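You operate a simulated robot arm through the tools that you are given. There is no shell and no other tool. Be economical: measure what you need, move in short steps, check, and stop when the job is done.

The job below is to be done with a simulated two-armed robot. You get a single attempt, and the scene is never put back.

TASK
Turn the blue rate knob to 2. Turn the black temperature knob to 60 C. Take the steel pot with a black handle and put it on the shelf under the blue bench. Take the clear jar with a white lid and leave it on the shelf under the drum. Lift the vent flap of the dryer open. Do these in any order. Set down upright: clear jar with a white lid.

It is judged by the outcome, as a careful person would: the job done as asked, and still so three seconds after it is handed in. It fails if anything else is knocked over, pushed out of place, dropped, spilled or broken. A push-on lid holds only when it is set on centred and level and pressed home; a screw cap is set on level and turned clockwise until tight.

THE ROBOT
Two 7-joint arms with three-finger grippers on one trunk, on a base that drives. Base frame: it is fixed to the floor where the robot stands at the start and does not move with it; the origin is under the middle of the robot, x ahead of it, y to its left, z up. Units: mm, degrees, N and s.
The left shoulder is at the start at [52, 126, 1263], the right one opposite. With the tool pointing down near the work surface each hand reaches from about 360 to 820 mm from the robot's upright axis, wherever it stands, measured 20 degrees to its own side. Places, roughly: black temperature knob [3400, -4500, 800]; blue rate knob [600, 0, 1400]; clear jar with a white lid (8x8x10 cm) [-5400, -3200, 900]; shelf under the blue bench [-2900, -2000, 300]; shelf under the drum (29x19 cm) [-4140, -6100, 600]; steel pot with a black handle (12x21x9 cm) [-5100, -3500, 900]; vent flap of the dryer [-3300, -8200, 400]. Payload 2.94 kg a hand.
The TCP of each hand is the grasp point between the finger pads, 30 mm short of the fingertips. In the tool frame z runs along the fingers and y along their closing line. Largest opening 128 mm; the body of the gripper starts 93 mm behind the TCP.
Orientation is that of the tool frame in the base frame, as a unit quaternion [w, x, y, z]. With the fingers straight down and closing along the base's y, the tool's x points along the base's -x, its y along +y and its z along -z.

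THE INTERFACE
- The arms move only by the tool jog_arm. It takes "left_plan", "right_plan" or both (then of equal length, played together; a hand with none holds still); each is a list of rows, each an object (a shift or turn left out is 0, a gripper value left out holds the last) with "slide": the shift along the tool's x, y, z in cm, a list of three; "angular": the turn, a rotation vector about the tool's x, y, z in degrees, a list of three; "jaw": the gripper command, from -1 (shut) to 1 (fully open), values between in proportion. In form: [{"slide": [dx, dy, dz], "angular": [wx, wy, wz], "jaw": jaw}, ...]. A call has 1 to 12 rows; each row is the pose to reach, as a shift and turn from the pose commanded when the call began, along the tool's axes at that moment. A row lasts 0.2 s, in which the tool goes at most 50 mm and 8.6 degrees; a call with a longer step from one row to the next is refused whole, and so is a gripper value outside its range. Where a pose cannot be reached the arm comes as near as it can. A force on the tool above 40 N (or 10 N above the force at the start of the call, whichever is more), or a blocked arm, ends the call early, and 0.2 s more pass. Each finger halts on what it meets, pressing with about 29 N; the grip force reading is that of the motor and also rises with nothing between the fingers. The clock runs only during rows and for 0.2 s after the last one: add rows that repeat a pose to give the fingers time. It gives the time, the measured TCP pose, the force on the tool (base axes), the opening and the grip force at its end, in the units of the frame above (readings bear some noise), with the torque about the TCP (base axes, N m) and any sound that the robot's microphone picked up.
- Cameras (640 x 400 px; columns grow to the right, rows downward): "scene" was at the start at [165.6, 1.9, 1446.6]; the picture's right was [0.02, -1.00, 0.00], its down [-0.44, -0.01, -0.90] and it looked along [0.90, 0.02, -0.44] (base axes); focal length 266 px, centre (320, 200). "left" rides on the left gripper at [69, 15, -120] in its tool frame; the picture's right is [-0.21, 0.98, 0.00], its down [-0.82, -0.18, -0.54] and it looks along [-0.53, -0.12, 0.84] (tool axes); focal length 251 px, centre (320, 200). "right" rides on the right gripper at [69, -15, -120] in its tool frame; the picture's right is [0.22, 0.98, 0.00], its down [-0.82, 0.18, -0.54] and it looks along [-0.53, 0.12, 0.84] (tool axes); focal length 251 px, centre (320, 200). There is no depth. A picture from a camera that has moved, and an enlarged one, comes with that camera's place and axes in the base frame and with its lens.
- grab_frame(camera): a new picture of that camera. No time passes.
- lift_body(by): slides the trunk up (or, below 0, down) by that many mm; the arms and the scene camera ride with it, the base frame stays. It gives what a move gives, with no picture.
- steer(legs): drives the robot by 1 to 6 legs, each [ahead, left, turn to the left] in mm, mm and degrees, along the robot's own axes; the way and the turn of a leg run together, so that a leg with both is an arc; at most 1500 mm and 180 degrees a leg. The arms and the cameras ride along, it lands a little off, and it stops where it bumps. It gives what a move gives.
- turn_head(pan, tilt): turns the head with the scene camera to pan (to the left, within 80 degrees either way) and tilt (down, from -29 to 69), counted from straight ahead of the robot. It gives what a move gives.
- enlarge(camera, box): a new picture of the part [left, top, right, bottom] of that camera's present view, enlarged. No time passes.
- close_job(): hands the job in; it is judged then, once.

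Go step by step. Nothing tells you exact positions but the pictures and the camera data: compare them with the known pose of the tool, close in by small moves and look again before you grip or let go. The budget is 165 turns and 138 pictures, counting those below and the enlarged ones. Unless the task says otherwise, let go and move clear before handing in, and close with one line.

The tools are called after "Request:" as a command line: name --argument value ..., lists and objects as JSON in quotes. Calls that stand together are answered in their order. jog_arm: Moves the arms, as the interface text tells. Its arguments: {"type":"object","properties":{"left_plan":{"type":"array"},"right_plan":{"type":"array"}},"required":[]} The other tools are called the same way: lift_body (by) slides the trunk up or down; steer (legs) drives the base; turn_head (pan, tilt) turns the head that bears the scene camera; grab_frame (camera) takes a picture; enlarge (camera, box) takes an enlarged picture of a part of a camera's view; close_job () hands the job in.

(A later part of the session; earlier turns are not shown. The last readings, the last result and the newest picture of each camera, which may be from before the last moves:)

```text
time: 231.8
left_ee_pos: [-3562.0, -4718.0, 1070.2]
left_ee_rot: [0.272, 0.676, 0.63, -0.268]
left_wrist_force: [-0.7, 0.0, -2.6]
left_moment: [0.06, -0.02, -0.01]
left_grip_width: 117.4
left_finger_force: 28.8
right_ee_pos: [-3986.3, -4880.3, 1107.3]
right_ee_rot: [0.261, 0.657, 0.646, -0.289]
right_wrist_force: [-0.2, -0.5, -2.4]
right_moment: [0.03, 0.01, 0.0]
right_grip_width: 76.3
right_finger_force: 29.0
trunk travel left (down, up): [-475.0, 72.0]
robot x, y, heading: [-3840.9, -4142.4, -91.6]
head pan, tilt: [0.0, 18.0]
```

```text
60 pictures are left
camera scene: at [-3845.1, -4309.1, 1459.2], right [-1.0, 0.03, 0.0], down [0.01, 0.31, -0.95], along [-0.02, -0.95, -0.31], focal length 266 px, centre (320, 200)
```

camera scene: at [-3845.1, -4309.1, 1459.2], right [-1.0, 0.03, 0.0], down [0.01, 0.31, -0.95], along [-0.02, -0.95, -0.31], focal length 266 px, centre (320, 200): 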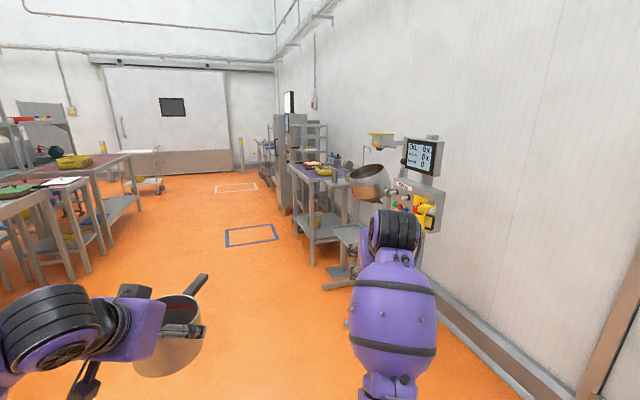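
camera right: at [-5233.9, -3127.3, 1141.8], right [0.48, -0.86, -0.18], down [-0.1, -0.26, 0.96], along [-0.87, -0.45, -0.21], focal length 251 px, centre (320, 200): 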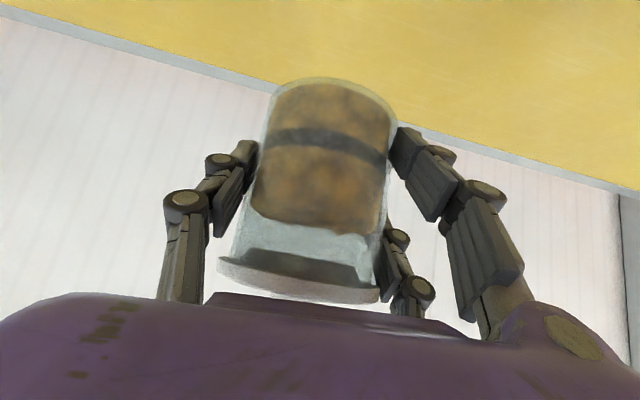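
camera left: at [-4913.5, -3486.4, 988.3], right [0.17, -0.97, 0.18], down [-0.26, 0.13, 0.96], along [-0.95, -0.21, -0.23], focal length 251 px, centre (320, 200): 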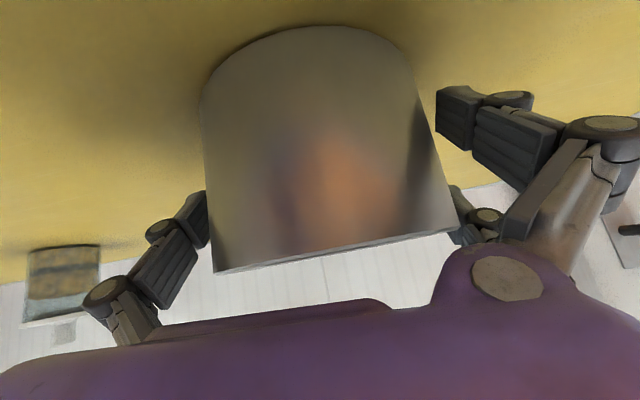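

Request:
enlarge --camera "scene" --box '[230, 90, 470, 300]'

```text
1.90 times, centred on (350, 195) of scene
camera zoom: at [-3845.1, -4309.1, 1459.2], right [-1.0, 0.03, 0.0], down [0.01, 0.31, -0.95], along [-0.02, -0.95, -0.31], focal length 508 px, centre (263, 210)
```

zoom: 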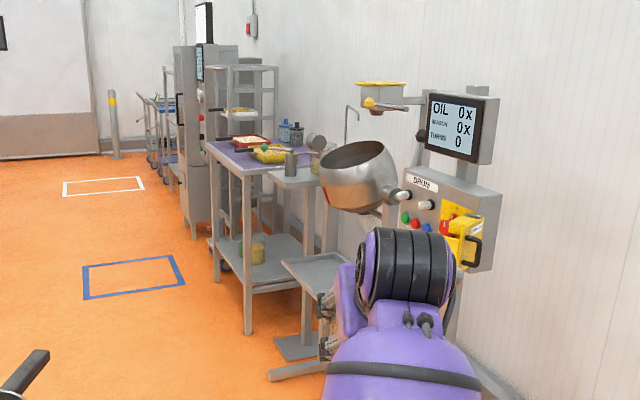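

I can see the drum pan with a small plate under it, at about (-4100, -6140, 600). I'm driving closer and turning slightly toward it.

Request:
steer --legs '[[950, 100, 0], [0, 0, -18]]'

Request:
turn_head --pan 0 --tilt 40

Request:
grab_frame --camera "scene"

```text
time: 237.7
left_ee_pos: [-3658.1, -5713.0, 1070.1]
left_ee_rot: [0.23, 0.762, 0.523, -0.305]
left_wrist_force: [0.1, -1.2, -2.3]
left_moment: [0.03, 0.02, 0.03]
left_grip_width: 117.8
left_finger_force: 28.9
right_ee_pos: [-4108.8, -5744.9, 1106.8]
right_ee_rot: [0.215, 0.745, 0.542, -0.324]
right_wrist_force: [-0.3, 0.0, -1.6]
right_moment: [0.02, 0.0, 0.0]
right_grip_width: 75.9
right_finger_force: 29.6
trunk travel left (down, up): [-475.0, 72.0]
robot x, y, heading: [-3751.4, -5079.5, -108.6]
head pan, tilt: [0.0, 18.0]
```

```text
time: 238.6
left_ee_pos: [-3656.4, -5713.1, 1069.7]
left_ee_rot: [0.229, 0.762, 0.524, -0.303]
left_wrist_force: [-0.1, 0.1, -1.8]
left_moment: [0.01, -0.02, -0.01]
left_grip_width: 117.7
left_finger_force: 28.9
right_ee_pos: [-4107.4, -5744.4, 1106.8]
right_ee_rot: [0.215, 0.745, 0.542, -0.324]
right_wrist_force: [0.0, -0.1, -2.1]
right_moment: [0.01, 0.01, -0.01]
right_grip_width: 76.4
right_finger_force: 29.1
trunk travel left (down, up): [-475.0, 72.0]
robot x, y, heading: [-3749.7, -5082.5, -108.2]
head pan, tilt: [0.0, 40.0]
```

```text
58 pictures are left
camera scene: at [-3805.3, -5233.3, 1424.7], right [-0.95, 0.32, 0.0], down [0.2, 0.61, -0.77], along [-0.24, -0.73, -0.64], focal length 266 px, centre (320, 200)
```

scene: 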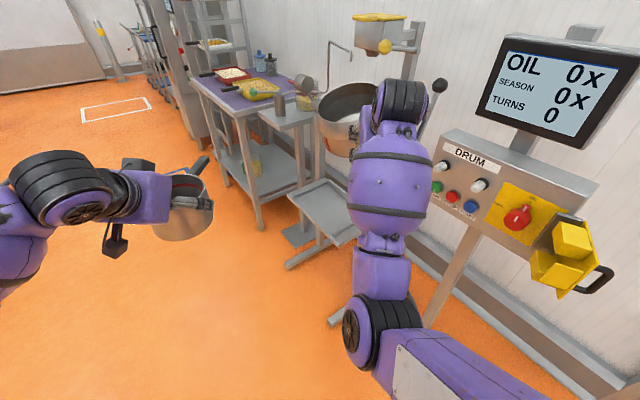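

I'm zooming in on the plate under the drum.

Request:
enlarge --camera "scene" --box '[260, 90, 420, 330]'

```text
1.67 times, centred on (340, 210) of scene
camera zoom: at [-3805.3, -5233.3, 1424.7], right [-0.95, 0.32, 0.0], down [0.2, 0.61, -0.77], along [-0.24, -0.73, -0.64], focal length 444 px, centre (287, 183)
```

zoom: 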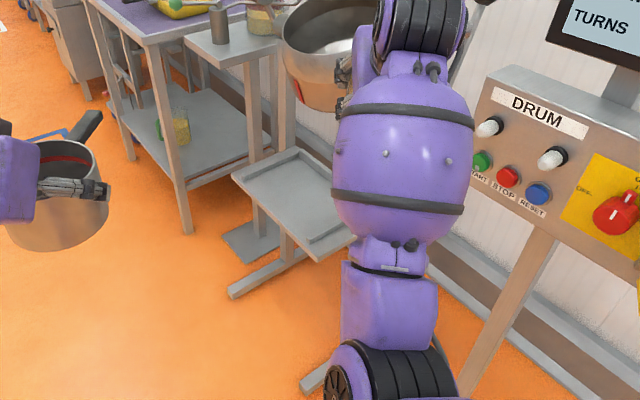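

The tray (interior about 29×19 cm) is centred near (-4150, -6100, 600), with the drum above its far half. I'll lower here first, then drive the jar in under the drum from the front.

Request:
lift_body --by -390

Request:
grab_frame --camera "scene"

```text
time: 242.3
left_ee_pos: [-3659.2, -5720.3, 653.2]
left_ee_rot: [0.215, 0.77, 0.529, -0.285]
left_wrist_force: [0.0, 0.1, -2.4]
left_moment: [0.05, 0.0, 0.02]
left_grip_width: 117.5
left_finger_force: 29.2
right_ee_pos: [-4107.5, -5744.0, 718.8]
right_ee_rot: [0.216, 0.744, 0.542, -0.325]
right_wrist_force: [-0.1, -0.9, -2.8]
right_moment: [0.0, -0.02, 0.02]
right_grip_width: 75.9
right_finger_force: 28.5
trunk travel left (down, up): [-85.0, 462.0]
robot x, y, heading: [-3751.8, -5081.4, -108.2]
head pan, tilt: [0.0, 40.0]
```

```text
56 pictures are left
camera scene: at [-3848.2, -5361.9, 1001.7], right [-0.95, 0.32, 0.0], down [0.2, 0.61, -0.77], along [-0.24, -0.73, -0.64], focal length 266 px, centre (320, 200)
```

scene: 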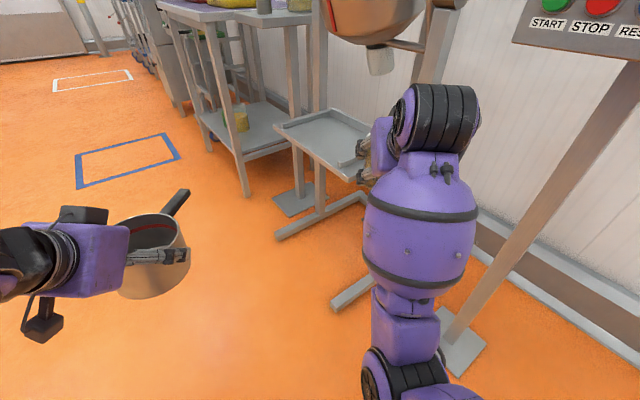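

The tray geometry is confirmed from the second height. I'm driving forward 307 mm and 61 mm left, to bring the jar over the tray at low height.

Request:
steer --legs '[[200, 61, 0], [107, 0, 0]]'

Request:
grab_frame --camera "scene"

Request:
grab_frame --camera "right"

```text
time: 244.7
left_ee_pos: [-3698.9, -6031.1, 651.8]
left_ee_rot: [0.216, 0.77, 0.529, -0.285]
left_wrist_force: [-0.2, -1.2, -2.3]
left_moment: [0.0, -0.02, 0.01]
left_grip_width: 117.6
left_finger_force: 29.4
right_ee_pos: [-4146.8, -6054.3, 716.2]
right_ee_rot: [0.215, 0.745, 0.542, -0.325]
right_wrist_force: [0.4, -0.6, -2.4]
right_moment: [0.01, 0.01, 0.0]
right_grip_width: 76.1
right_finger_force: 28.8
trunk travel left (down, up): [-85.0, 462.0]
robot x, y, heading: [-3793.6, -5386.6, -108.5]
head pan, tilt: [0.0, 40.0]
```

```text
55 pictures are left
camera scene: at [-3886.9, -5672.7, 1001.4], right [-0.95, 0.32, 0.0], down [0.2, 0.61, -0.77], along [-0.24, -0.73, -0.64], focal length 266 px, centre (320, 200)
```

scene: 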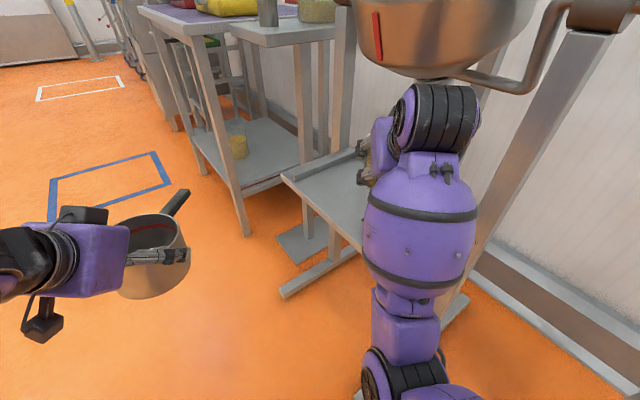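

```text
54 pictures are left
camera right: at [-4117.3, -5922.8, 751.3], right [0.97, -0.17, -0.18], down [0.14, -0.24, 0.96], along [-0.21, -0.95, -0.21], focal length 251 px, centre (320, 200)
```

right: 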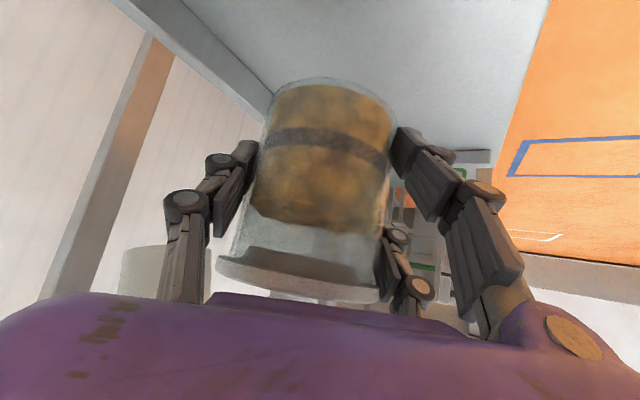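

The jar is over the tray interior with margin all around. I'm lowering 50 mm, then in small steps until it touches down.

Request:
jog_arm --right_plan '[{"slide": [1.4, 0.05, 1.4]}, {"slide": [2.5, 0.1, 2.45]}, {"slide": [3.6, 0.15, 3.5]}, {"slide": [3.6, 0.15, 3.5]}]'

Request:
jog_arm --right_plan '[{"slide": [0.25, 0.01, 0.25]}, {"slide": [0.5, 0.02, 0.5]}, {"slide": [0.75, 0.03, 0.75]}, {"slide": [1.0, 0.04, 1.0]}, {"slide": [1.25, 0.05, 1.25]}, {"slide": [1.5, 0.06, 1.5]}]'

Request:
grab_frame --camera "right"

```text
time: 245.7
left_ee_pos: [-3698.4, -6032.3, 652.3]
left_ee_rot: [0.216, 0.77, 0.528, -0.285]
left_wrist_force: [0.0, -0.3, -2.4]
left_moment: [0.0, -0.02, -0.04]
left_grip_width: 117.8
left_finger_force: 29.4
right_ee_pos: [-4147.6, -6053.8, 666.2]
right_ee_rot: [0.216, 0.744, 0.542, -0.325]
right_wrist_force: [0.1, -0.6, -2.1]
right_moment: [0.02, -0.01, 0.01]
right_grip_width: 76.2
right_finger_force: 29.1
trunk travel left (down, up): [-85.0, 462.0]
robot x, y, heading: [-3794.5, -5394.2, -108.5]
head pan, tilt: [0.0, 40.0]
```

```text
time: 247.1
left_ee_pos: [-3697.3, -6029.3, 653.2]
left_ee_rot: [0.216, 0.77, 0.528, -0.286]
left_wrist_force: [0.1, 0.5, -2.1]
left_moment: [0.0, -0.01, -0.01]
left_grip_width: 118.0
left_finger_force: 29.0
right_ee_pos: [-4148.9, -6054.7, 648.3]
right_ee_rot: [0.217, 0.744, 0.54, -0.328]
right_wrist_force: [-2.3, -2.7, 17.3]
right_moment: [0.3, 0.13, 0.18]
right_grip_width: 76.4
right_finger_force: 28.9
trunk travel left (down, up): [-85.0, 462.0]
robot x, y, heading: [-3792.6, -5387.8, -108.3]
head pan, tilt: [0.0, 40.0]
heard: snap
```

```text
53 pictures are left
camera right: at [-4118.1, -5922.9, 682.9], right [0.97, -0.17, -0.19], down [0.14, -0.23, 0.96], along [-0.21, -0.96, -0.2], focal length 251 px, centre (320, 200)
```

right: 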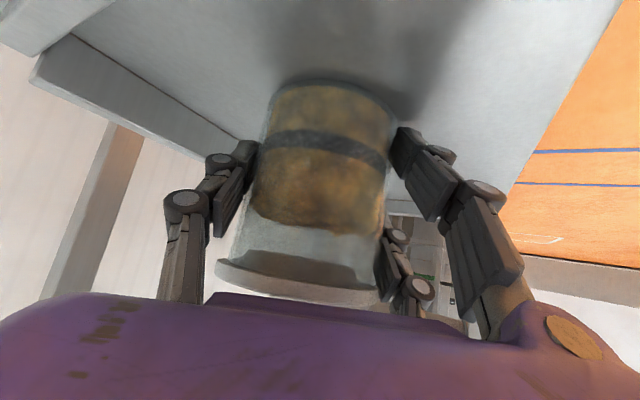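

The jar touched down (17 N, with a snap heard), and the picture shows it standing unchanged. I'm relieving the preload and opening gently.

Request:
jog_arm --right_plan '[{"slide": [-0.2, 0, -0.2]}, {"slide": [-0.2, 0, -0.2], "jaw": 0.25}, {"slide": [-0.2, 0, -0.2], "jaw": 0.4}, {"slide": [-0.2, 0, -0.2], "jaw": 0.6}, {"slide": [-0.2, 0, -0.2], "jaw": 0.75}]'

Request:
grab_frame --camera "right"

```text
time: 248.3
left_ee_pos: [-3697.5, -6030.3, 652.3]
left_ee_rot: [0.216, 0.77, 0.529, -0.285]
left_wrist_force: [0.2, -0.2, -2.5]
left_moment: [0.02, 0.01, 0.02]
left_grip_width: 117.7
left_finger_force: 28.9
right_ee_pos: [-4147.8, -6053.6, 648.2]
right_ee_rot: [0.214, 0.745, 0.542, -0.324]
right_wrist_force: [-0.3, 0.3, -0.2]
right_moment: [0.02, 0.03, 0.01]
right_grip_width: 112.0
right_finger_force: 0.1
trunk travel left (down, up): [-85.0, 462.0]
robot x, y, heading: [-3792.5, -5389.6, -108.3]
head pan, tilt: [0.0, 40.0]
heard: snap
```

```text
52 pictures are left
camera right: at [-4118.2, -5922.2, 682.9], right [0.97, -0.17, -0.18], down [0.14, -0.24, 0.96], along [-0.21, -0.95, -0.21], focal length 251 px, centre (320, 200)
```

right: 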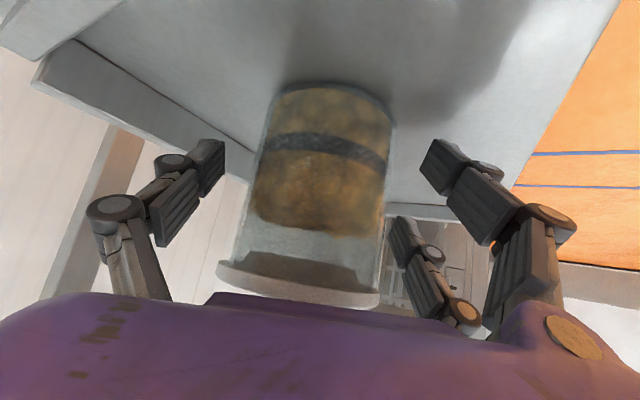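

The jar stands upright on the tray. I'm withdrawing the hand straight back along its fingers, then backing the robot away.

Request:
jog_arm --right_plan '[{"slide": [0, 0, -3]}, {"slide": [0, 0, -7]}, {"slide": [0, 0, -11]}, {"slide": [0, 0, -15]}, {"slide": [0, 0, -15]}]'

Request:
steer --legs '[[-350, 0, 0]]'

Request:
grab_frame --camera "scene"

```text
time: 249.5
left_ee_pos: [-3697.8, -6030.6, 651.9]
left_ee_rot: [0.217, 0.77, 0.529, -0.285]
left_wrist_force: [-0.2, -0.4, -2.0]
left_moment: [0.0, 0.02, 0.0]
left_grip_width: 117.7
left_finger_force: 29.0
right_ee_pos: [-4110.0, -5951.6, 753.9]
right_ee_rot: [0.215, 0.745, 0.542, -0.324]
right_wrist_force: [-0.2, 0.4, 0.3]
right_moment: [0.0, -0.02, 0.0]
right_grip_width: 112.2
right_finger_force: 0.1
trunk travel left (down, up): [-85.0, 462.0]
robot x, y, heading: [-3792.7, -5388.6, -108.4]
head pan, tilt: [0.0, 40.0]
```

```text
time: 251.8
left_ee_pos: [-3587.9, -5699.0, 652.3]
left_ee_rot: [0.216, 0.769, 0.53, -0.284]
left_wrist_force: [-0.9, 1.2, -1.9]
left_moment: [-0.01, -0.03, 0.01]
left_grip_width: 118.0
left_finger_force: 29.0
right_ee_pos: [-3999.2, -5622.0, 753.9]
right_ee_rot: [0.216, 0.744, 0.542, -0.325]
right_wrist_force: [-0.4, 0.2, -0.5]
right_moment: [0.0, -0.03, -0.04]
right_grip_width: 112.1
right_finger_force: 0.0
trunk travel left (down, up): [-85.0, 462.0]
robot x, y, heading: [-3679.8, -5061.7, -108.3]
head pan, tilt: [0.0, 40.0]
```

```text
51 pictures are left
camera scene: at [-3776.5, -5341.5, 1001.7], right [-0.95, 0.32, 0.0], down [0.2, 0.61, -0.77], along [-0.24, -0.73, -0.64], focal length 266 px, centre (320, 200)
```

scene: 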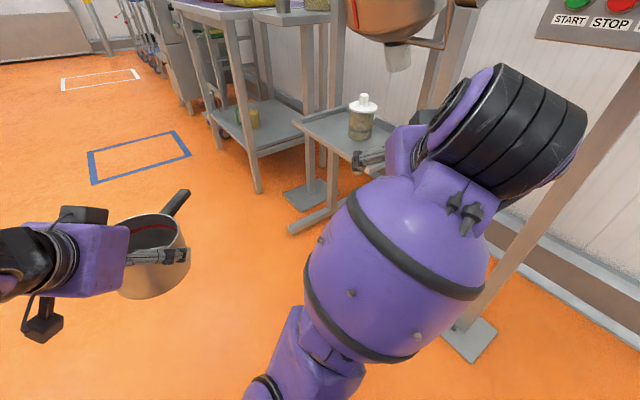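

The jar stands upright with its lid on the tray. Next is the dryer, the tall cabinet near (-3370, -8230). I'm raising the trunk a bit and driving down the open aisle.

Request:
lift_body --by 250

Request:
steer --legs '[[0, 950, 0], [0, 0, 18], [1200, 0, 0], [900, 0, 0]]'

Request:
turn_head --pan -35 --tilt 30

Request:
grab_frame --camera "scene"

```text
time: 254.4
left_ee_pos: [-3588.1, -5700.8, 901.8]
left_ee_rot: [0.215, 0.77, 0.529, -0.285]
left_wrist_force: [-0.7, 0.2, -2.5]
left_moment: [0.04, -0.03, 0.03]
left_grip_width: 117.7
left_finger_force: 29.1
right_ee_pos: [-3999.4, -5622.5, 1002.6]
right_ee_rot: [0.215, 0.745, 0.542, -0.324]
right_wrist_force: [0.0, 0.7, 0.2]
right_moment: [-0.02, 0.01, -0.03]
right_grip_width: 112.1
right_finger_force: 0.1
trunk travel left (down, up): [-335.0, 212.0]
robot x, y, heading: [-3680.9, -5059.3, -108.4]
head pan, tilt: [0.0, 40.0]
```

```text
time: 273.9
left_ee_pos: [-2491.1, -7986.9, 901.3]
left_ee_rot: [0.258, 0.676, 0.645, -0.247]
left_wrist_force: [-0.2, 0.0, -1.8]
left_moment: [0.02, -0.03, 0.02]
left_grip_width: 117.7
left_finger_force: 29.2
right_ee_pos: [-2906.1, -8042.4, 1003.4]
right_ee_rot: [0.265, 0.648, 0.654, -0.286]
right_wrist_force: [0.4, 0.4, 0.3]
right_moment: [0.01, -0.03, -0.01]
right_grip_width: 112.1
right_finger_force: 0.0
trunk travel left (down, up): [-335.0, 212.0]
robot x, y, heading: [-2782.9, -7407.6, -89.9]
head pan, tilt: [0.0, 40.0]
```

```text
time: 274.9
left_ee_pos: [-2491.6, -7986.2, 902.1]
left_ee_rot: [0.258, 0.676, 0.645, -0.247]
left_wrist_force: [-0.3, 0.2, -2.1]
left_moment: [0.05, 0.02, -0.01]
left_grip_width: 117.5
left_finger_force: 28.6
right_ee_pos: [-2904.4, -8042.3, 1003.3]
right_ee_rot: [0.264, 0.649, 0.654, -0.287]
right_wrist_force: [-0.5, -0.6, 0.1]
right_moment: [-0.04, -0.02, 0.02]
right_grip_width: 111.9
right_finger_force: 0.1
trunk travel left (down, up): [-335.0, 212.0]
robot x, y, heading: [-2779.7, -7407.6, -90.1]
head pan, tilt: [-35.0, 30.0]
```

```text
50 pictures are left
camera scene: at [-2835.3, -7610.5, 1289.1], right [-0.82, 0.57, 0.0], down [0.29, 0.41, -0.87], along [-0.5, -0.71, -0.5], focal length 266 px, centre (320, 200)
```

scene: 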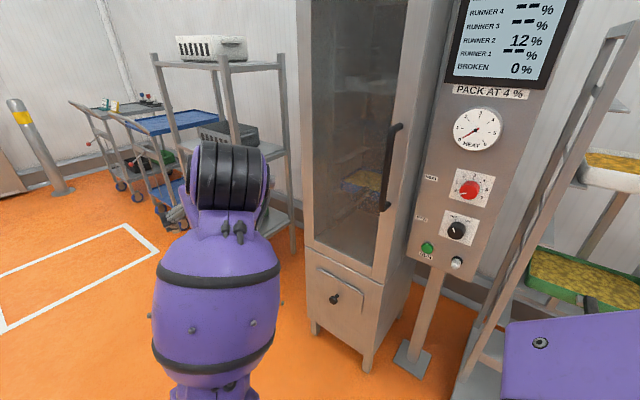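

The dryer is right here, and its vent flap with a black knob is at about (-3311, -8182, 400). I'm zooming in.

Request:
enlarge --camera "scene" --box '[290, 240, 400, 350]'

```text
3.64 times, centred on (345, 295) of scene
camera zoom: at [-2835.3, -7610.5, 1289.1], right [-0.82, 0.57, 0.0], down [0.29, 0.41, -0.87], along [-0.5, -0.71, -0.5], focal length 969 px, centre (229, -146)
```

zoom: 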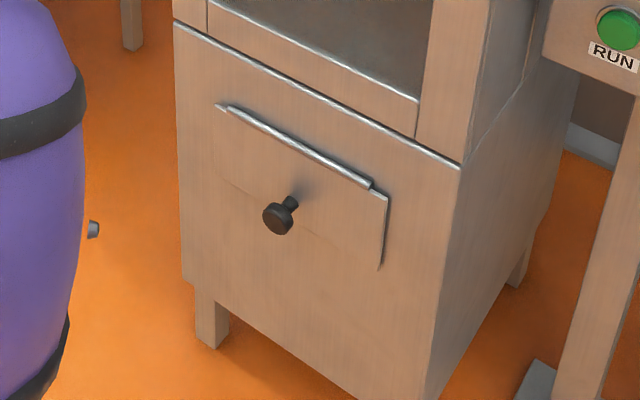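

The flap hangs from a top hinge rod (z about 466) with a knob near its lower part, and the dryer faces east. I'm positioning the robot square in front of it with some standoff.

Request:
steer --legs '[[300, 230, 0], [0, 0, -72], [0, 270, 0]]'

Request:
lift_body --by -290

Request:
turn_head --pan 0 --tilt 35

Request:
grab_frame --camera "scene"

```text
time: 283.1
left_ee_pos: [-2928.4, -8423.3, 902.6]
left_ee_rot: [0.066, 0.925, 0.129, -0.351]
left_wrist_force: [0.4, -0.1, -2.2]
left_moment: [0.02, -0.03, 0.04]
left_grip_width: 117.6
left_finger_force: 29.4
right_ee_pos: [-3111.6, -8047.0, 1003.4]
right_ee_rot: [0.047, 0.908, 0.152, -0.387]
right_wrist_force: [-0.5, 0.0, 0.2]
right_moment: [-0.01, -0.02, 0.01]
right_grip_width: 112.0
right_finger_force: 0.0
trunk travel left (down, up): [-335.0, 212.0]
robot x, y, heading: [-2471.0, -7963.7, -161.5]
head pan, tilt: [-35.0, 30.0]
```

```text
time: 286.1
left_ee_pos: [-2928.5, -8422.5, 611.5]
left_ee_rot: [0.065, 0.925, 0.129, -0.351]
left_wrist_force: [-1.0, -0.1, -0.7]
left_moment: [0.01, -0.02, 0.02]
left_grip_width: 117.9
left_finger_force: 29.2
right_ee_pos: [-3112.1, -8046.5, 714.2]
right_ee_rot: [0.047, 0.908, 0.152, -0.387]
right_wrist_force: [-0.6, 0.5, -0.5]
right_moment: [-0.01, -0.05, 0.02]
right_grip_width: 111.8
right_finger_force: 0.0
trunk travel left (down, up): [-45.0, 502.0]
robot x, y, heading: [-2473.0, -7963.9, -161.5]
head pan, tilt: [-35.0, 30.0]
```

```text
time: 287.1
left_ee_pos: [-2927.1, -8422.6, 611.5]
left_ee_rot: [0.066, 0.925, 0.129, -0.351]
left_wrist_force: [0.1, -0.9, -3.2]
left_moment: [-0.02, -0.05, 0.03]
left_grip_width: 117.6
left_finger_force: 28.8
right_ee_pos: [-3112.6, -8047.0, 713.8]
right_ee_rot: [0.047, 0.909, 0.152, -0.385]
right_wrist_force: [0.2, -0.6, 0.0]
right_moment: [0.01, -0.02, 0.0]
right_grip_width: 112.0
right_finger_force: 0.1
trunk travel left (down, up): [-45.0, 502.0]
robot x, y, heading: [-2469.9, -7967.1, -161.5]
head pan, tilt: [0.0, 35.0]
```

```text
48 pictures are left
camera scene: at [-2772.7, -8002.6, 984.4], right [0.35, 0.94, 0.0], down [0.4, -0.15, -0.9], along [-0.85, 0.32, -0.43], focal length 266 px, centre (320, 200)
```

scene: 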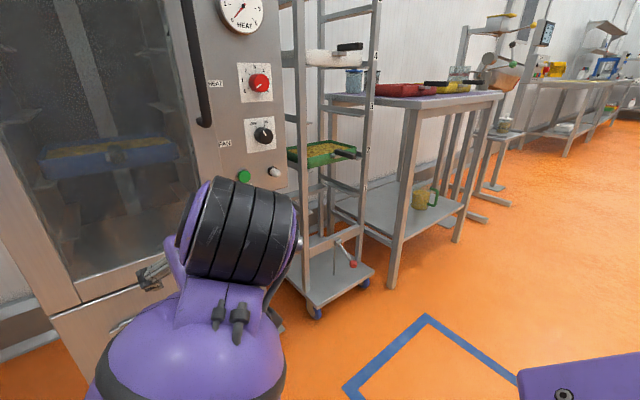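

Request:
turn_head --pan 5 --tilt 40

Request:
grab_frame --camera "scene"

Request:
grab_frame --camera "right"

```text
time: 287.7
left_ee_pos: [-2928.0, -8423.0, 612.0]
left_ee_rot: [0.065, 0.925, 0.129, -0.351]
left_wrist_force: [-0.1, -0.1, -2.5]
left_moment: [-0.04, 0.01, -0.02]
left_grip_width: 117.8
left_finger_force: 28.9
right_ee_pos: [-3111.4, -8046.9, 713.9]
right_ee_rot: [0.048, 0.908, 0.152, -0.387]
right_wrist_force: [-0.2, -0.3, -0.4]
right_moment: [-0.02, -0.03, 0.02]
right_grip_width: 112.4
right_finger_force: 0.0
trunk travel left (down, up): [-45.0, 502.0]
robot x, y, heading: [-2470.4, -7964.0, -161.4]
head pan, tilt: [5.0, 40.0]
```

```text
47 pictures are left
camera scene: at [-2772.7, -8002.7, 984.4], right [0.35, 0.94, 0.0], down [0.4, -0.15, -0.9], along [-0.85, 0.32, -0.43], focal length 266 px, centre (320, 200)
```

scene: 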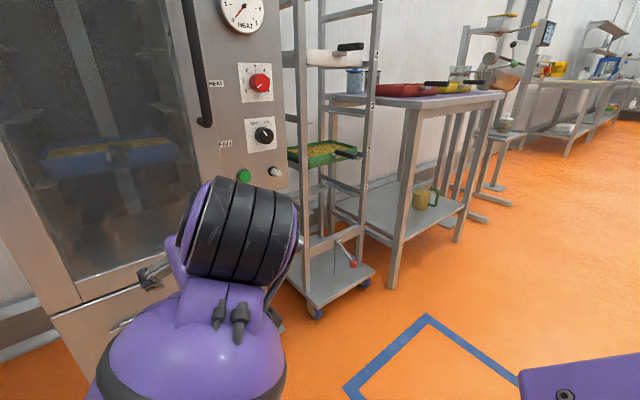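

```text
46 pictures are left
camera right: at [-2989.0, -7991.3, 748.1], right [0.45, -0.88, -0.18], down [-0.11, -0.26, 0.96], along [-0.89, -0.41, -0.21], focal length 251 px, centre (320, 200)
```

right: 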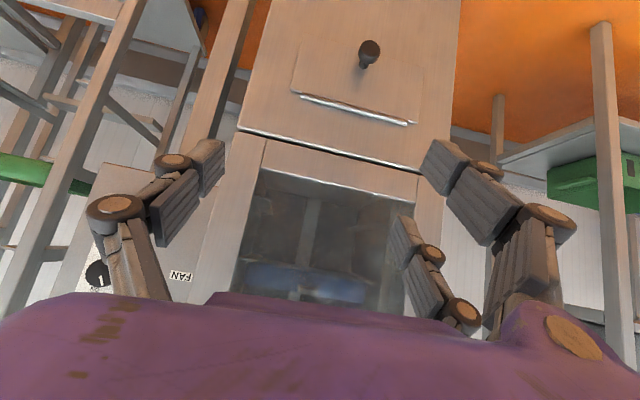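

Triangulation puts the knob tip at about (-3290, -8167, 410) and the hinge at z about 504. I'm moving ahead 70 mm and bringing the right hand level in front of the knob.

Request:
steer --legs '[[70, 0, 0]]'

Request:
jog_arm --right_plan '[{"slide": [2.2, 0.8, 3.1], "angular": [0, -5.6, 0], "jaw": 0.1}, {"slide": [4.4, 1.7, 6.3], "angular": [0, -11.2, 0]}, {"slide": [6.6, 2.5, 9.4], "angular": [0, -16.9, 0]}, {"slide": [8.8, 3.3, 12.6], "angular": [0, -22.5, 0]}, {"slide": [11, 4.2, 15.8], "angular": [0, -28.1, 0]}, {"slide": [13.2, 5, 18.9], "angular": [0, -33.8, 0]}, {"slide": [15.4, 5.8, 22], "angular": [0, -39.4, 0]}, {"slide": [17.6, 6.7, 25.2], "angular": [0, -45, 0]}, {"slide": [17.6, 6.7, 25.2], "angular": [0, -45, 0]}]'

Request:
grab_frame --camera "right"

```text
time: 288.8
left_ee_pos: [-2995.1, -8445.1, 612.0]
left_ee_rot: [0.065, 0.925, 0.129, -0.35]
left_wrist_force: [-1.0, 0.7, -3.0]
left_moment: [0.04, -0.04, -0.01]
left_grip_width: 117.6
left_finger_force: 29.3
right_ee_pos: [-3179.9, -8069.9, 713.1]
right_ee_rot: [0.047, 0.909, 0.152, -0.386]
right_wrist_force: [-0.5, 0.3, 0.5]
right_moment: [-0.01, -0.01, -0.04]
right_grip_width: 112.0
right_finger_force: 0.1
trunk travel left (down, up): [-45.0, 502.0]
robot x, y, heading: [-2538.7, -7988.2, -161.5]
head pan, tilt: [5.0, 40.0]
```

```text
time: 289.8
left_ee_pos: [-2995.3, -8444.7, 611.5]
left_ee_rot: [0.065, 0.926, 0.129, -0.349]
left_wrist_force: [-0.3, 0.5, -2.4]
left_moment: [-0.01, -0.03, 0.0]
left_grip_width: 117.7
left_finger_force: 29.1
right_ee_pos: [-3219.6, -8158.2, 684.2]
right_ee_rot: [0.146, 0.76, 0.115, -0.623]
right_wrist_force: [0.2, 1.2, 0.3]
right_moment: [0.01, -0.02, 0.04]
right_grip_width: 70.4
right_finger_force: 0.0
trunk travel left (down, up): [-45.0, 502.0]
robot x, y, heading: [-2534.9, -7985.1, -161.6]
head pan, tilt: [5.0, 40.0]
stopped in row 5 (right hand): the arm was blocked; the commanded pose is now the measured one
```

```text
45 pictures are left
camera right: at [-3101.7, -8101.2, 637.1], right [0.39, -0.91, -0.13], down [0.4, 0.04, 0.92], along [-0.83, -0.41, 0.38], focal length 251 px, centre (320, 200)
```

right: 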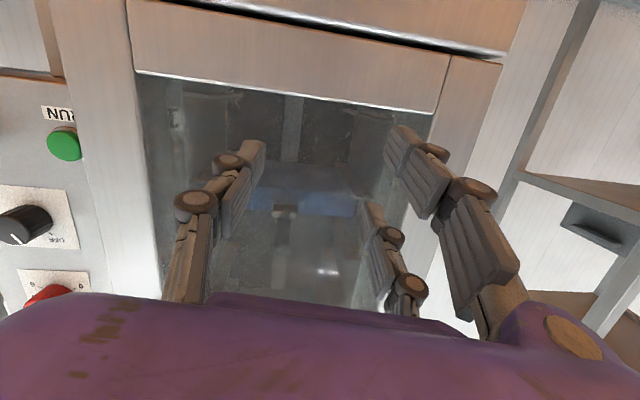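

The arm blocked before descending. I need to see the arm's configuration around the body.

Request:
turn_head --pan -10 --tilt 50

Request:
grab_frame --camera "scene"

```text
time: 290.6
left_ee_pos: [-2995.6, -8446.0, 612.3]
left_ee_rot: [0.065, 0.925, 0.129, -0.351]
left_wrist_force: [0.8, -0.7, -2.2]
left_moment: [0.07, -0.03, 0.03]
left_grip_width: 117.9
left_finger_force: 29.0
right_ee_pos: [-3221.1, -8157.5, 683.4]
right_ee_rot: [0.146, 0.76, 0.114, -0.623]
right_wrist_force: [0.6, -1.0, -0.1]
right_moment: [0.0, 0.03, -0.01]
right_grip_width: 70.1
right_finger_force: 0.0
trunk travel left (down, up): [-45.0, 502.0]
robot x, y, heading: [-2538.4, -7988.7, -161.5]
head pan, tilt: [-10.0, 50.0]
```

```text
44 pictures are left
camera scene: at [-2831.0, -8070.4, 948.4], right [-0.16, 0.99, 0.0], down [0.75, 0.12, -0.65], along [-0.65, -0.11, -0.76], focal length 266 px, centre (320, 200)
```

scene: 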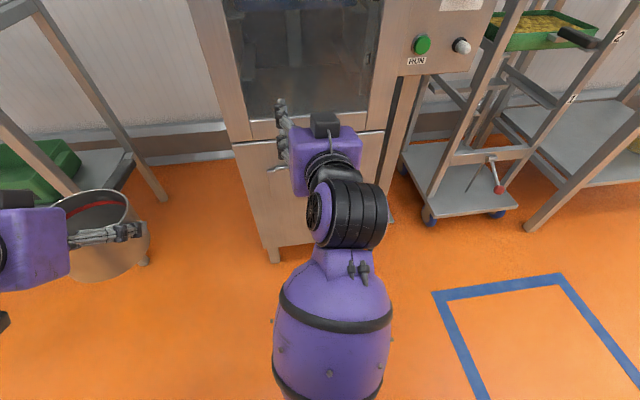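

The right elbow is low in front of the base, so descending jams it. I'm raising the trunk 170 mm and coming down with a straighter arm, tool pitched about 40° down.

Request:
lift_body --by 170

Request:
jog_arm --right_plan '[{"slide": [3.6, -0.35, 0.6], "angular": [0, 4, 0]}, {"slide": [7.1, -0.7, 1.25], "angular": [0, 8, 0]}, {"slide": [10.7, -1, 1.9], "angular": [0, 12, 0]}, {"slide": [14.2, -1.4, 2.5], "angular": [0, 16, 0]}, {"slide": [17.8, -1.7, 3.1], "angular": [0, 20, 0]}, {"slide": [21.3, -2.1, 3.75], "angular": [0, 24, 0]}, {"slide": [24.9, -2.4, 4.4], "angular": [0, 27, 0]}, {"slide": [28.4, -2.8, 5], "angular": [0, 30, 0]}, {"slide": [28.4, -2.8, 5], "angular": [0, 30, 0]}]'

Request:
grab_frame --camera "right"

```text
time: 292.5
left_ee_pos: [-2995.3, -8445.6, 781.1]
left_ee_rot: [0.065, 0.925, 0.129, -0.35]
left_wrist_force: [0.1, 0.6, -2.3]
left_moment: [0.01, -0.02, 0.0]
left_grip_width: 117.8
left_finger_force: 29.0
right_ee_pos: [-3219.3, -8156.8, 852.6]
right_ee_rot: [0.147, 0.76, 0.116, -0.622]
right_wrist_force: [-0.4, 0.3, -0.9]
right_moment: [0.01, -0.02, -0.04]
right_grip_width: 70.2
right_finger_force: 0.0
trunk travel left (down, up): [-215.0, 332.0]
robot x, y, heading: [-2538.5, -7987.3, -161.3]
head pan, tilt: [-10.0, 50.0]
```

```text
time: 294.5
left_ee_pos: [-2994.5, -8445.7, 782.6]
left_ee_rot: [0.065, 0.925, 0.128, -0.351]
left_wrist_force: [0.6, 0.3, -2.5]
left_moment: [-0.01, -0.03, 0.01]
left_grip_width: 117.7
left_finger_force: 28.9
right_ee_pos: [-3219.6, -8153.2, 563.7]
right_ee_rot: [0.112, 0.895, 0.149, -0.405]
right_wrist_force: [0.2, 0.3, -1.2]
right_moment: [0.0, 0.02, 0.02]
right_grip_width: 70.3
right_finger_force: 0.1
trunk travel left (down, up): [-215.0, 332.0]
robot x, y, heading: [-2542.1, -7985.2, -161.5]
head pan, tilt: [-10.0, 50.0]
```

```text
43 pictures are left
camera right: at [-3098.7, -8087.8, 587.4], right [0.48, -0.87, -0.09], down [-0.08, -0.14, 0.99], along [-0.87, -0.47, -0.14], focal length 251 px, centre (320, 200)
```

right: 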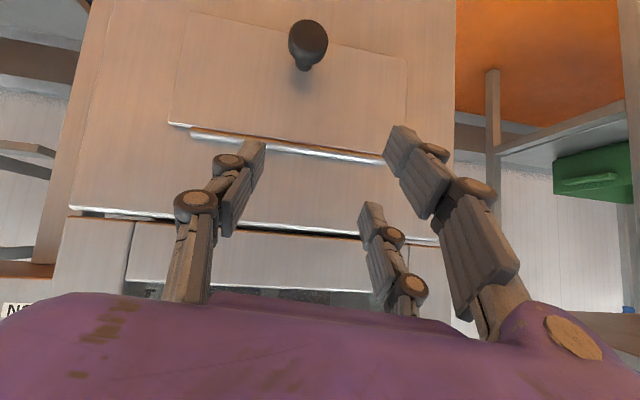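

The view is clear now: knob tip at (-3288, -8164, 417), hinge at z about 503. I'm moving to a pre-grasp 6 cm short along the tool, with a yaw correction.

Request:
jog_arm --right_plan '[{"slide": [2.1, -0.9, 2.8], "angular": [1.6, -0.2, 1.4]}, {"slide": [4.2, -1.8, 5.6], "angular": [3.3, -0.3, 2.8]}, {"slide": [6.2, -2.6, 8.4], "angular": [4.9, -0.5, 4.1]}, {"slide": [6.2, -2.6, 8.4], "angular": [4.9, -0.5, 4.1]}]'

Request:
grab_frame --camera "right"

```text
time: 295.5
left_ee_pos: [-2994.3, -8445.7, 782.2]
left_ee_rot: [0.065, 0.925, 0.129, -0.351]
left_wrist_force: [0.2, -0.3, -3.3]
left_moment: [-0.01, -0.04, -0.04]
left_grip_width: 117.7
left_finger_force: 29.7
right_ee_pos: [-3247.7, -8141.9, 460.4]
right_ee_rot: [0.088, 0.902, 0.098, -0.411]
right_wrist_force: [-0.2, 1.1, 0.0]
right_moment: [-0.02, 0.02, -0.03]
right_grip_width: 70.5
right_finger_force: 0.1
trunk travel left (down, up): [-215.0, 332.0]
robot x, y, heading: [-2541.1, -7984.5, -161.7]
head pan, tilt: [-10.0, 50.0]
```

```text
42 pictures are left
camera right: at [-3119.4, -8091.2, 486.0], right [0.38, -0.92, -0.09], down [-0.09, -0.13, 0.99], along [-0.92, -0.37, -0.14], focal length 251 px, centre (320, 200)
```

right: 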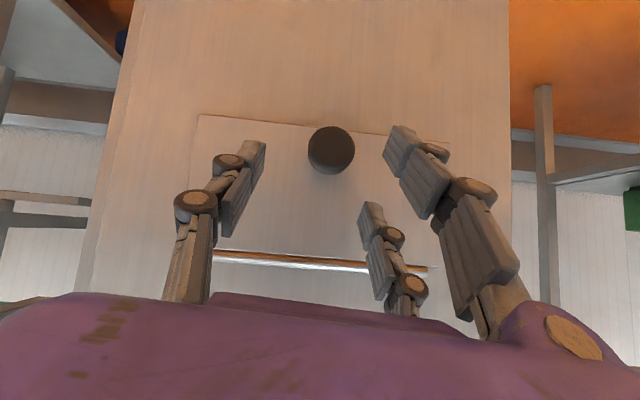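

The knob is ahead and slightly to one side. I'm advancing 6 cm with an 8 mm lateral correction and gripping.

Request:
jog_arm --right_plan '[{"slide": [0, 0.8, 2]}, {"slide": [0, 0.8, 4]}, {"slide": [0, 0.8, 6]}, {"slide": [0, 0.8, 6]}, {"slide": [0, 0.8, 6], "jaw": -0.5}, {"slide": [0, 0.8, 6], "jaw": -0.9}, {"slide": [0, 0.8, 6], "jaw": -0.9}]'

Request:
grab_frame --camera "right"

```text
time: 296.9
left_ee_pos: [-2991.7, -8444.5, 784.1]
left_ee_rot: [0.065, 0.925, 0.129, -0.352]
left_wrist_force: [1.4, -0.3, -2.5]
left_moment: [0.01, -0.01, 0.01]
left_grip_width: 117.8
left_finger_force: 29.0
right_ee_pos: [-3282.1, -8163.1, 420.2]
right_ee_rot: [0.087, 0.903, 0.099, -0.409]
right_wrist_force: [24.3, 1.9, 25.7]
right_moment: [0.3, 0.49, 0.21]
right_grip_width: 41.4
right_finger_force: 31.4
trunk travel left (down, up): [-215.0, 332.0]
robot x, y, heading: [-2535.4, -7982.5, -161.5]
head pan, tilt: [-10.0, 50.0]
stopped in row 6 (right hand): the force on the tool passed its limit at 45 N (the readings are from after the stop); the commanded pose is now the measured one
```

```text
41 pictures are left
camera right: at [-3155.1, -8112.0, 446.1], right [0.38, -0.92, -0.09], down [-0.09, -0.13, 0.99], along [-0.92, -0.37, -0.14], focal length 251 px, centre (320, 200)
```

right: 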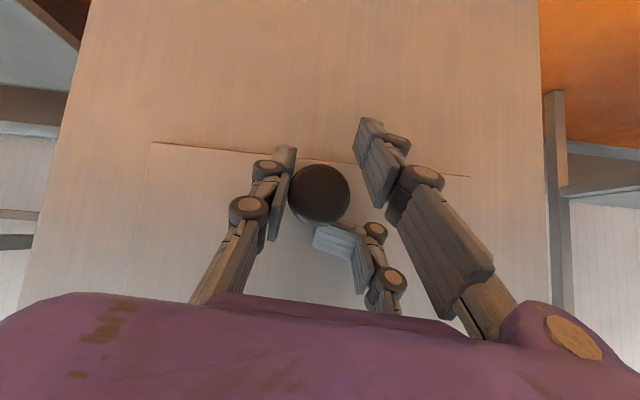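

The tips pressed on the panel. I'm backing off 8 mm and finishing the grip.

Request:
jog_arm --right_plan '[{"slide": [0, -0.2, -0.8]}, {"slide": [0, -0.2, -0.8]}, {"slide": [0, -0.2, -0.8], "jaw": -0.95}, {"slide": [0, -0.2, -0.8], "jaw": -0.95}]'

Request:
grab_frame --camera "right"

```text
time: 297.9
left_ee_pos: [-2995.9, -8441.5, 782.6]
left_ee_rot: [0.066, 0.926, 0.127, -0.351]
left_wrist_force: [-0.7, -0.1, -2.7]
left_moment: [0.01, 0.01, 0.02]
left_grip_width: 117.5
left_finger_force: 29.1
right_ee_pos: [-3284.4, -8146.4, 421.1]
right_ee_rot: [0.08, 0.905, 0.094, -0.408]
right_wrist_force: [-14.7, 34.5, 5.7]
right_moment: [-0.07, 0.0, -0.18]
right_grip_width: 9.1
right_finger_force: 21.3
trunk travel left (down, up): [-215.0, 332.0]
robot x, y, heading: [-2539.2, -7986.7, -161.3]
head pan, tilt: [-10.0, 50.0]
```

```text
40 pictures are left
camera right: at [-3156.2, -8098.1, 447.6], right [0.37, -0.92, -0.09], down [-0.1, -0.14, 0.98], along [-0.92, -0.36, -0.14], focal length 251 px, centre (320, 200)
```

right: 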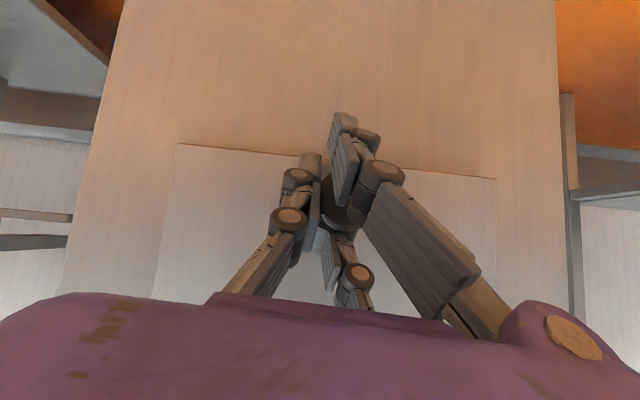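

The fingers pinched the knob's stem (9 mm), with the head behind them and some side load. I'm easing the side load and swinging the knob up along the hinge arc by about 40°.

Request:
jog_arm --right_plan '[{"slide": [0, -0.8, 0]}, {"slide": [0.57, -0.85, -1.42], "angular": [0, 3, 0]}, {"slide": [0.88, -0.87, -2.9], "angular": [0, 6, 0]}, {"slide": [0.9, -0.87, -4.4], "angular": [0, 10, 0]}, {"slide": [0.73, -0.84, -6], "angular": [0, 14, 0]}, {"slide": [0.73, -0.84, -6], "angular": [0, 14, 0]}]'

Request:
grab_frame --camera "right"

Request:
grab_frame --camera "scene"

```text
time: 299.3
left_ee_pos: [-2995.8, -8444.1, 784.1]
left_ee_rot: [0.065, 0.925, 0.128, -0.351]
left_wrist_force: [-0.4, -0.1, -2.6]
left_moment: [-0.03, -0.01, 0.0]
left_grip_width: 117.4
left_finger_force: 29.1
right_ee_pos: [-3237.0, -8133.2, 457.1]
right_ee_rot: [0.073, 0.946, 0.107, -0.296]
right_wrist_force: [-13.9, 18.0, 3.2]
right_moment: [-0.09, -0.08, -0.31]
right_grip_width: 8.1
right_finger_force: 0.5
trunk travel left (down, up): [-215.0, 332.0]
robot x, y, heading: [-2536.9, -7986.5, -161.4]
head pan, tilt: [-10.0, 50.0]
```

```text
39 pictures are left
camera right: at [-3120.0, -8082.8, 513.8], right [0.41, -0.91, -0.05], down [-0.32, -0.2, 0.93], along [-0.85, -0.36, -0.37], focal length 251 px, centre (320, 200)
```

right: 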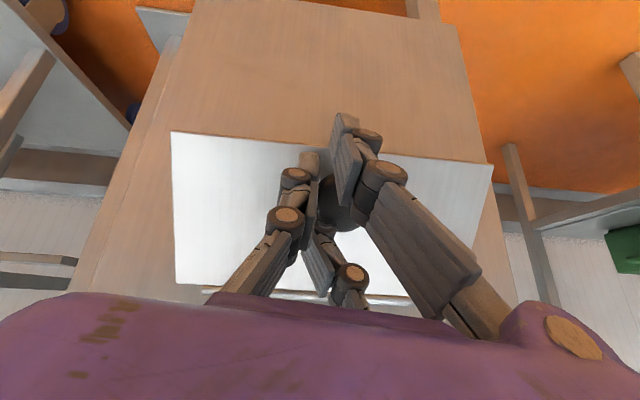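

```text
38 pictures are left
camera scene: at [-2770.8, -8047.7, 1138.1], right [-0.15, 0.99, 0.0], down [0.75, 0.11, -0.65], along [-0.64, -0.1, -0.76], focal length 266 px, centre (320, 200)
```

scene: 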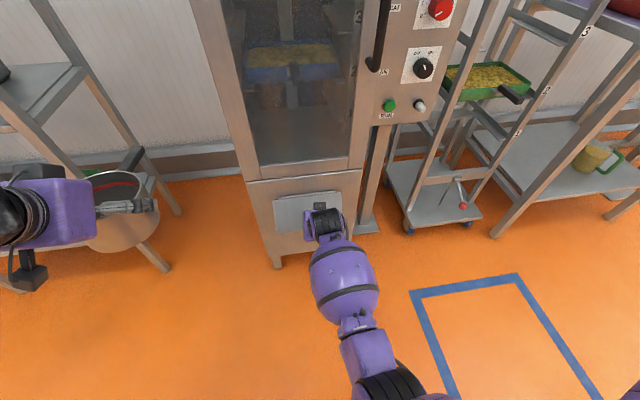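

The flap is lifting nicely, about 40° open. I'm continuing along the arc to well past horizontal.

Request:
jog_arm --right_plan '[{"slide": [-0.2, -0.5, -1.5], "angular": [0, 4, 0]}, {"slide": [-0.45, -0.4, -3.0], "angular": [0, 8, 0]}, {"slide": [-1.1, -0.3, -4.4], "angular": [0, 12, 0]}, {"slide": [-1.9, -0.2, -5.7], "angular": [0, 16, 0]}, {"slide": [-3, 0, -6.8], "angular": [0, 20, 0]}, {"slide": [-4.2, 0.1, -7.7], "angular": [0, 24, 0]}, {"slide": [-4.2, 0.1, -7.7], "angular": [0, 24, 0]}]'

Request:
grab_frame --camera "scene"

Request:
grab_frame --camera "right"

```text
time: 300.9
left_ee_pos: [-2995.7, -8443.6, 780.9]
left_ee_rot: [0.066, 0.925, 0.13, -0.35]
left_wrist_force: [0.1, -1.0, -1.9]
left_moment: [0.01, 0.0, 0.0]
left_grip_width: 117.9
left_finger_force: 29.2
right_ee_pos: [-3226.4, -8126.0, 542.5]
right_ee_rot: [0.048, 0.988, 0.12, -0.089]
right_wrist_force: [-0.2, -0.6, 0.2]
right_moment: [0.01, 0.03, -0.01]
right_grip_width: 3.1
right_finger_force: 0.1
trunk travel left (down, up): [-215.0, 332.0]
robot x, y, heading: [-2539.1, -7987.5, -161.4]
head pan, tilt: [-10.0, 50.0]
```

```text
37 pictures are left
camera scene: at [-2780.3, -8028.9, 1156.4], right [0.09, 1.0, 0.0], down [0.6, -0.06, -0.8], along [-0.8, 0.07, -0.6], focal length 266 px, centre (320, 200)
```

scene: 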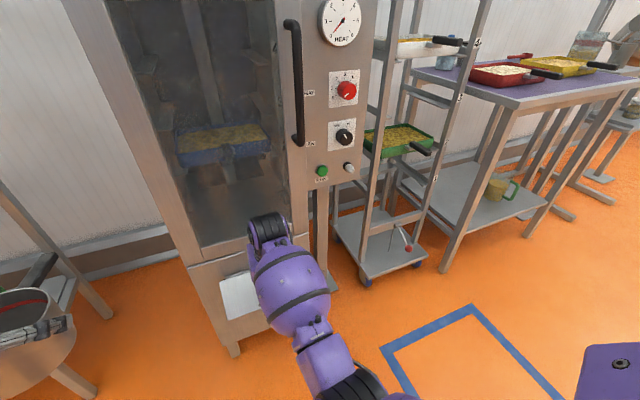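

```text
36 pictures are left
camera right: at [-3144.0, -8081.2, 645.8], right [0.44, -0.9, 0.03], down [-0.65, -0.3, 0.7], along [-0.61, -0.33, -0.72], focal length 251 px, centre (320, 200)
```

right: 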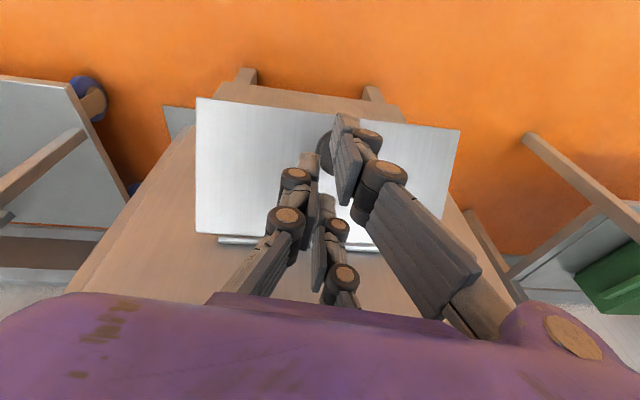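

The grip slipped off, but the flap holds its position by itself at about 66° open. I'll push it further from underneath: first up and out over it, then down in front with closed fingers.

Request:
jog_arm --right_plan '[{"slide": [-0.75, 0.3, -3.9]}, {"slide": [3.5, 0.9, -4.8]}, {"slide": [8.2, 1.4, -5.6]}, {"slide": [8.8, 1.2, -2.5], "angular": [0, -8, 0]}, {"slide": [9.4, 1, 0.8], "angular": [0, -16, 0]}, {"slide": [9.8, 0.8, 3], "angular": [0, -24, 0]}, {"slide": [10.1, 0.6, 4.5], "angular": [0, -32, 0]}, {"slide": [10.5, 0.5, 6.7], "angular": [0, -40, 0]}, {"slide": [11, 0.3, 9], "angular": [0, -48, 0]}, {"slide": [11.4, 0.1, 11], "angular": [0, -53, 0]}, {"slide": [11.4, 0.1, 11], "angular": [0, -53, 0], "jaw": -1}]'

Request:
grab_frame --camera "right"

Request:
grab_frame --camera "scene"

```text
time: 303.3
left_ee_pos: [-2994.8, -8445.2, 782.8]
left_ee_rot: [0.065, 0.925, 0.128, -0.35]
left_wrist_force: [0.4, -0.7, -1.6]
left_moment: [0.01, -0.06, -0.01]
left_grip_width: 117.9
left_finger_force: 29.4
right_ee_pos: [-3135.3, -8115.7, 414.0]
right_ee_rot: [0.098, 0.843, 0.086, -0.522]
right_wrist_force: [0.1, -0.8, 0.1]
right_moment: [0.01, -0.03, -0.02]
right_grip_width: 0.0
right_finger_force: 2.7
trunk travel left (down, up): [-215.0, 332.0]
robot x, y, heading: [-2538.8, -7987.4, -161.4]
head pan, tilt: [-10.0, 50.0]
```

```text
35 pictures are left
camera right: at [-3004.9, -8066.7, 403.4], right [0.33, -0.94, -0.12], down [0.15, -0.07, 0.99], along [-0.93, -0.35, 0.11], focal length 251 px, centre (320, 200)
```

right: 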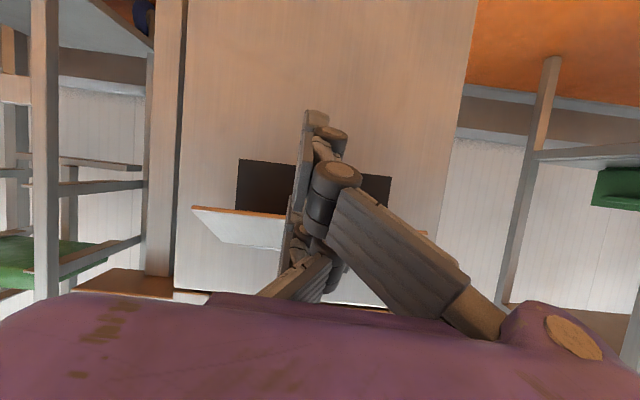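

```text
34 pictures are left
camera scene: at [-2769.9, -8048.3, 1137.6], right [-0.15, 0.99, 0.0], down [0.76, 0.11, -0.64], along [-0.64, -0.09, -0.77], focal length 266 px, centre (320, 200)
```

scene: 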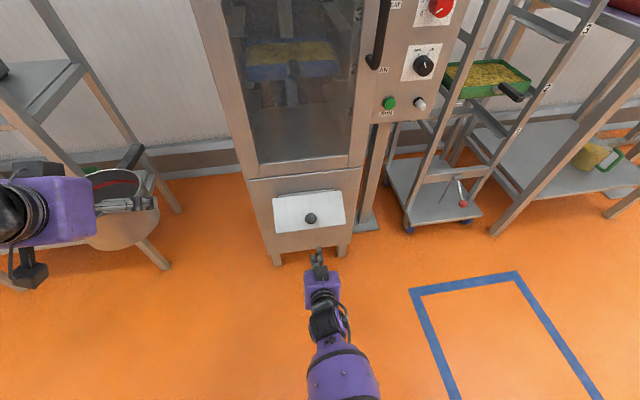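

The flap is staying up, and the hand is below and in front of it. I'm moving in under its edge and lifting.

Request:
jog_arm --right_plan '[{"slide": [-1.4, 0.1, 3]}, {"slide": [-2.8, 0.3, 6]}, {"slide": [-4.1, 0.4, 8.8]}, {"slide": [-6.1, 0.6, 7.8]}, {"slide": [-8.1, 0.7, 6.8]}, {"slide": [-10.1, 0.9, 5.9]}, {"slide": [-12.2, 1.1, 4.9]}, {"slide": [-12.2, 1.1, 4.9]}]'

Request:
grab_frame --camera "scene"

```text
time: 304.2
left_ee_pos: [-2994.8, -8443.0, 780.6]
left_ee_rot: [0.066, 0.926, 0.129, -0.349]
left_wrist_force: [0.6, 0.3, -2.2]
left_moment: [0.01, -0.05, 0.0]
left_grip_width: 117.5
left_finger_force: 29.2
right_ee_pos: [-3218.5, -8139.9, 411.9]
right_ee_rot: [0.093, 0.851, 0.083, -0.509]
right_wrist_force: [2.7, 0.2, -2.3]
right_moment: [-0.02, 0.06, -0.05]
right_grip_width: 0.2
right_finger_force: 2.6
trunk travel left (down, up): [-215.0, 332.0]
robot x, y, heading: [-2543.3, -7985.6, -161.5]
head pan, tilt: [-10.0, 50.0]
stopped in row 4 (right hand): the force on the tool passed its limit at 47 N (the readings are from after the stop); the commanded pose is now the measured one
```

```text
33 pictures are left
camera scene: at [-2768.9, -8048.0, 1137.9], right [-0.15, 0.99, 0.0], down [0.76, 0.11, -0.64], along [-0.64, -0.09, -0.77], focal length 266 px, centre (320, 200)
```

scene: 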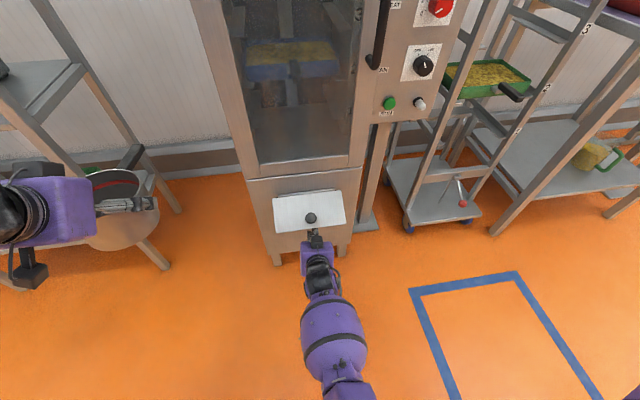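

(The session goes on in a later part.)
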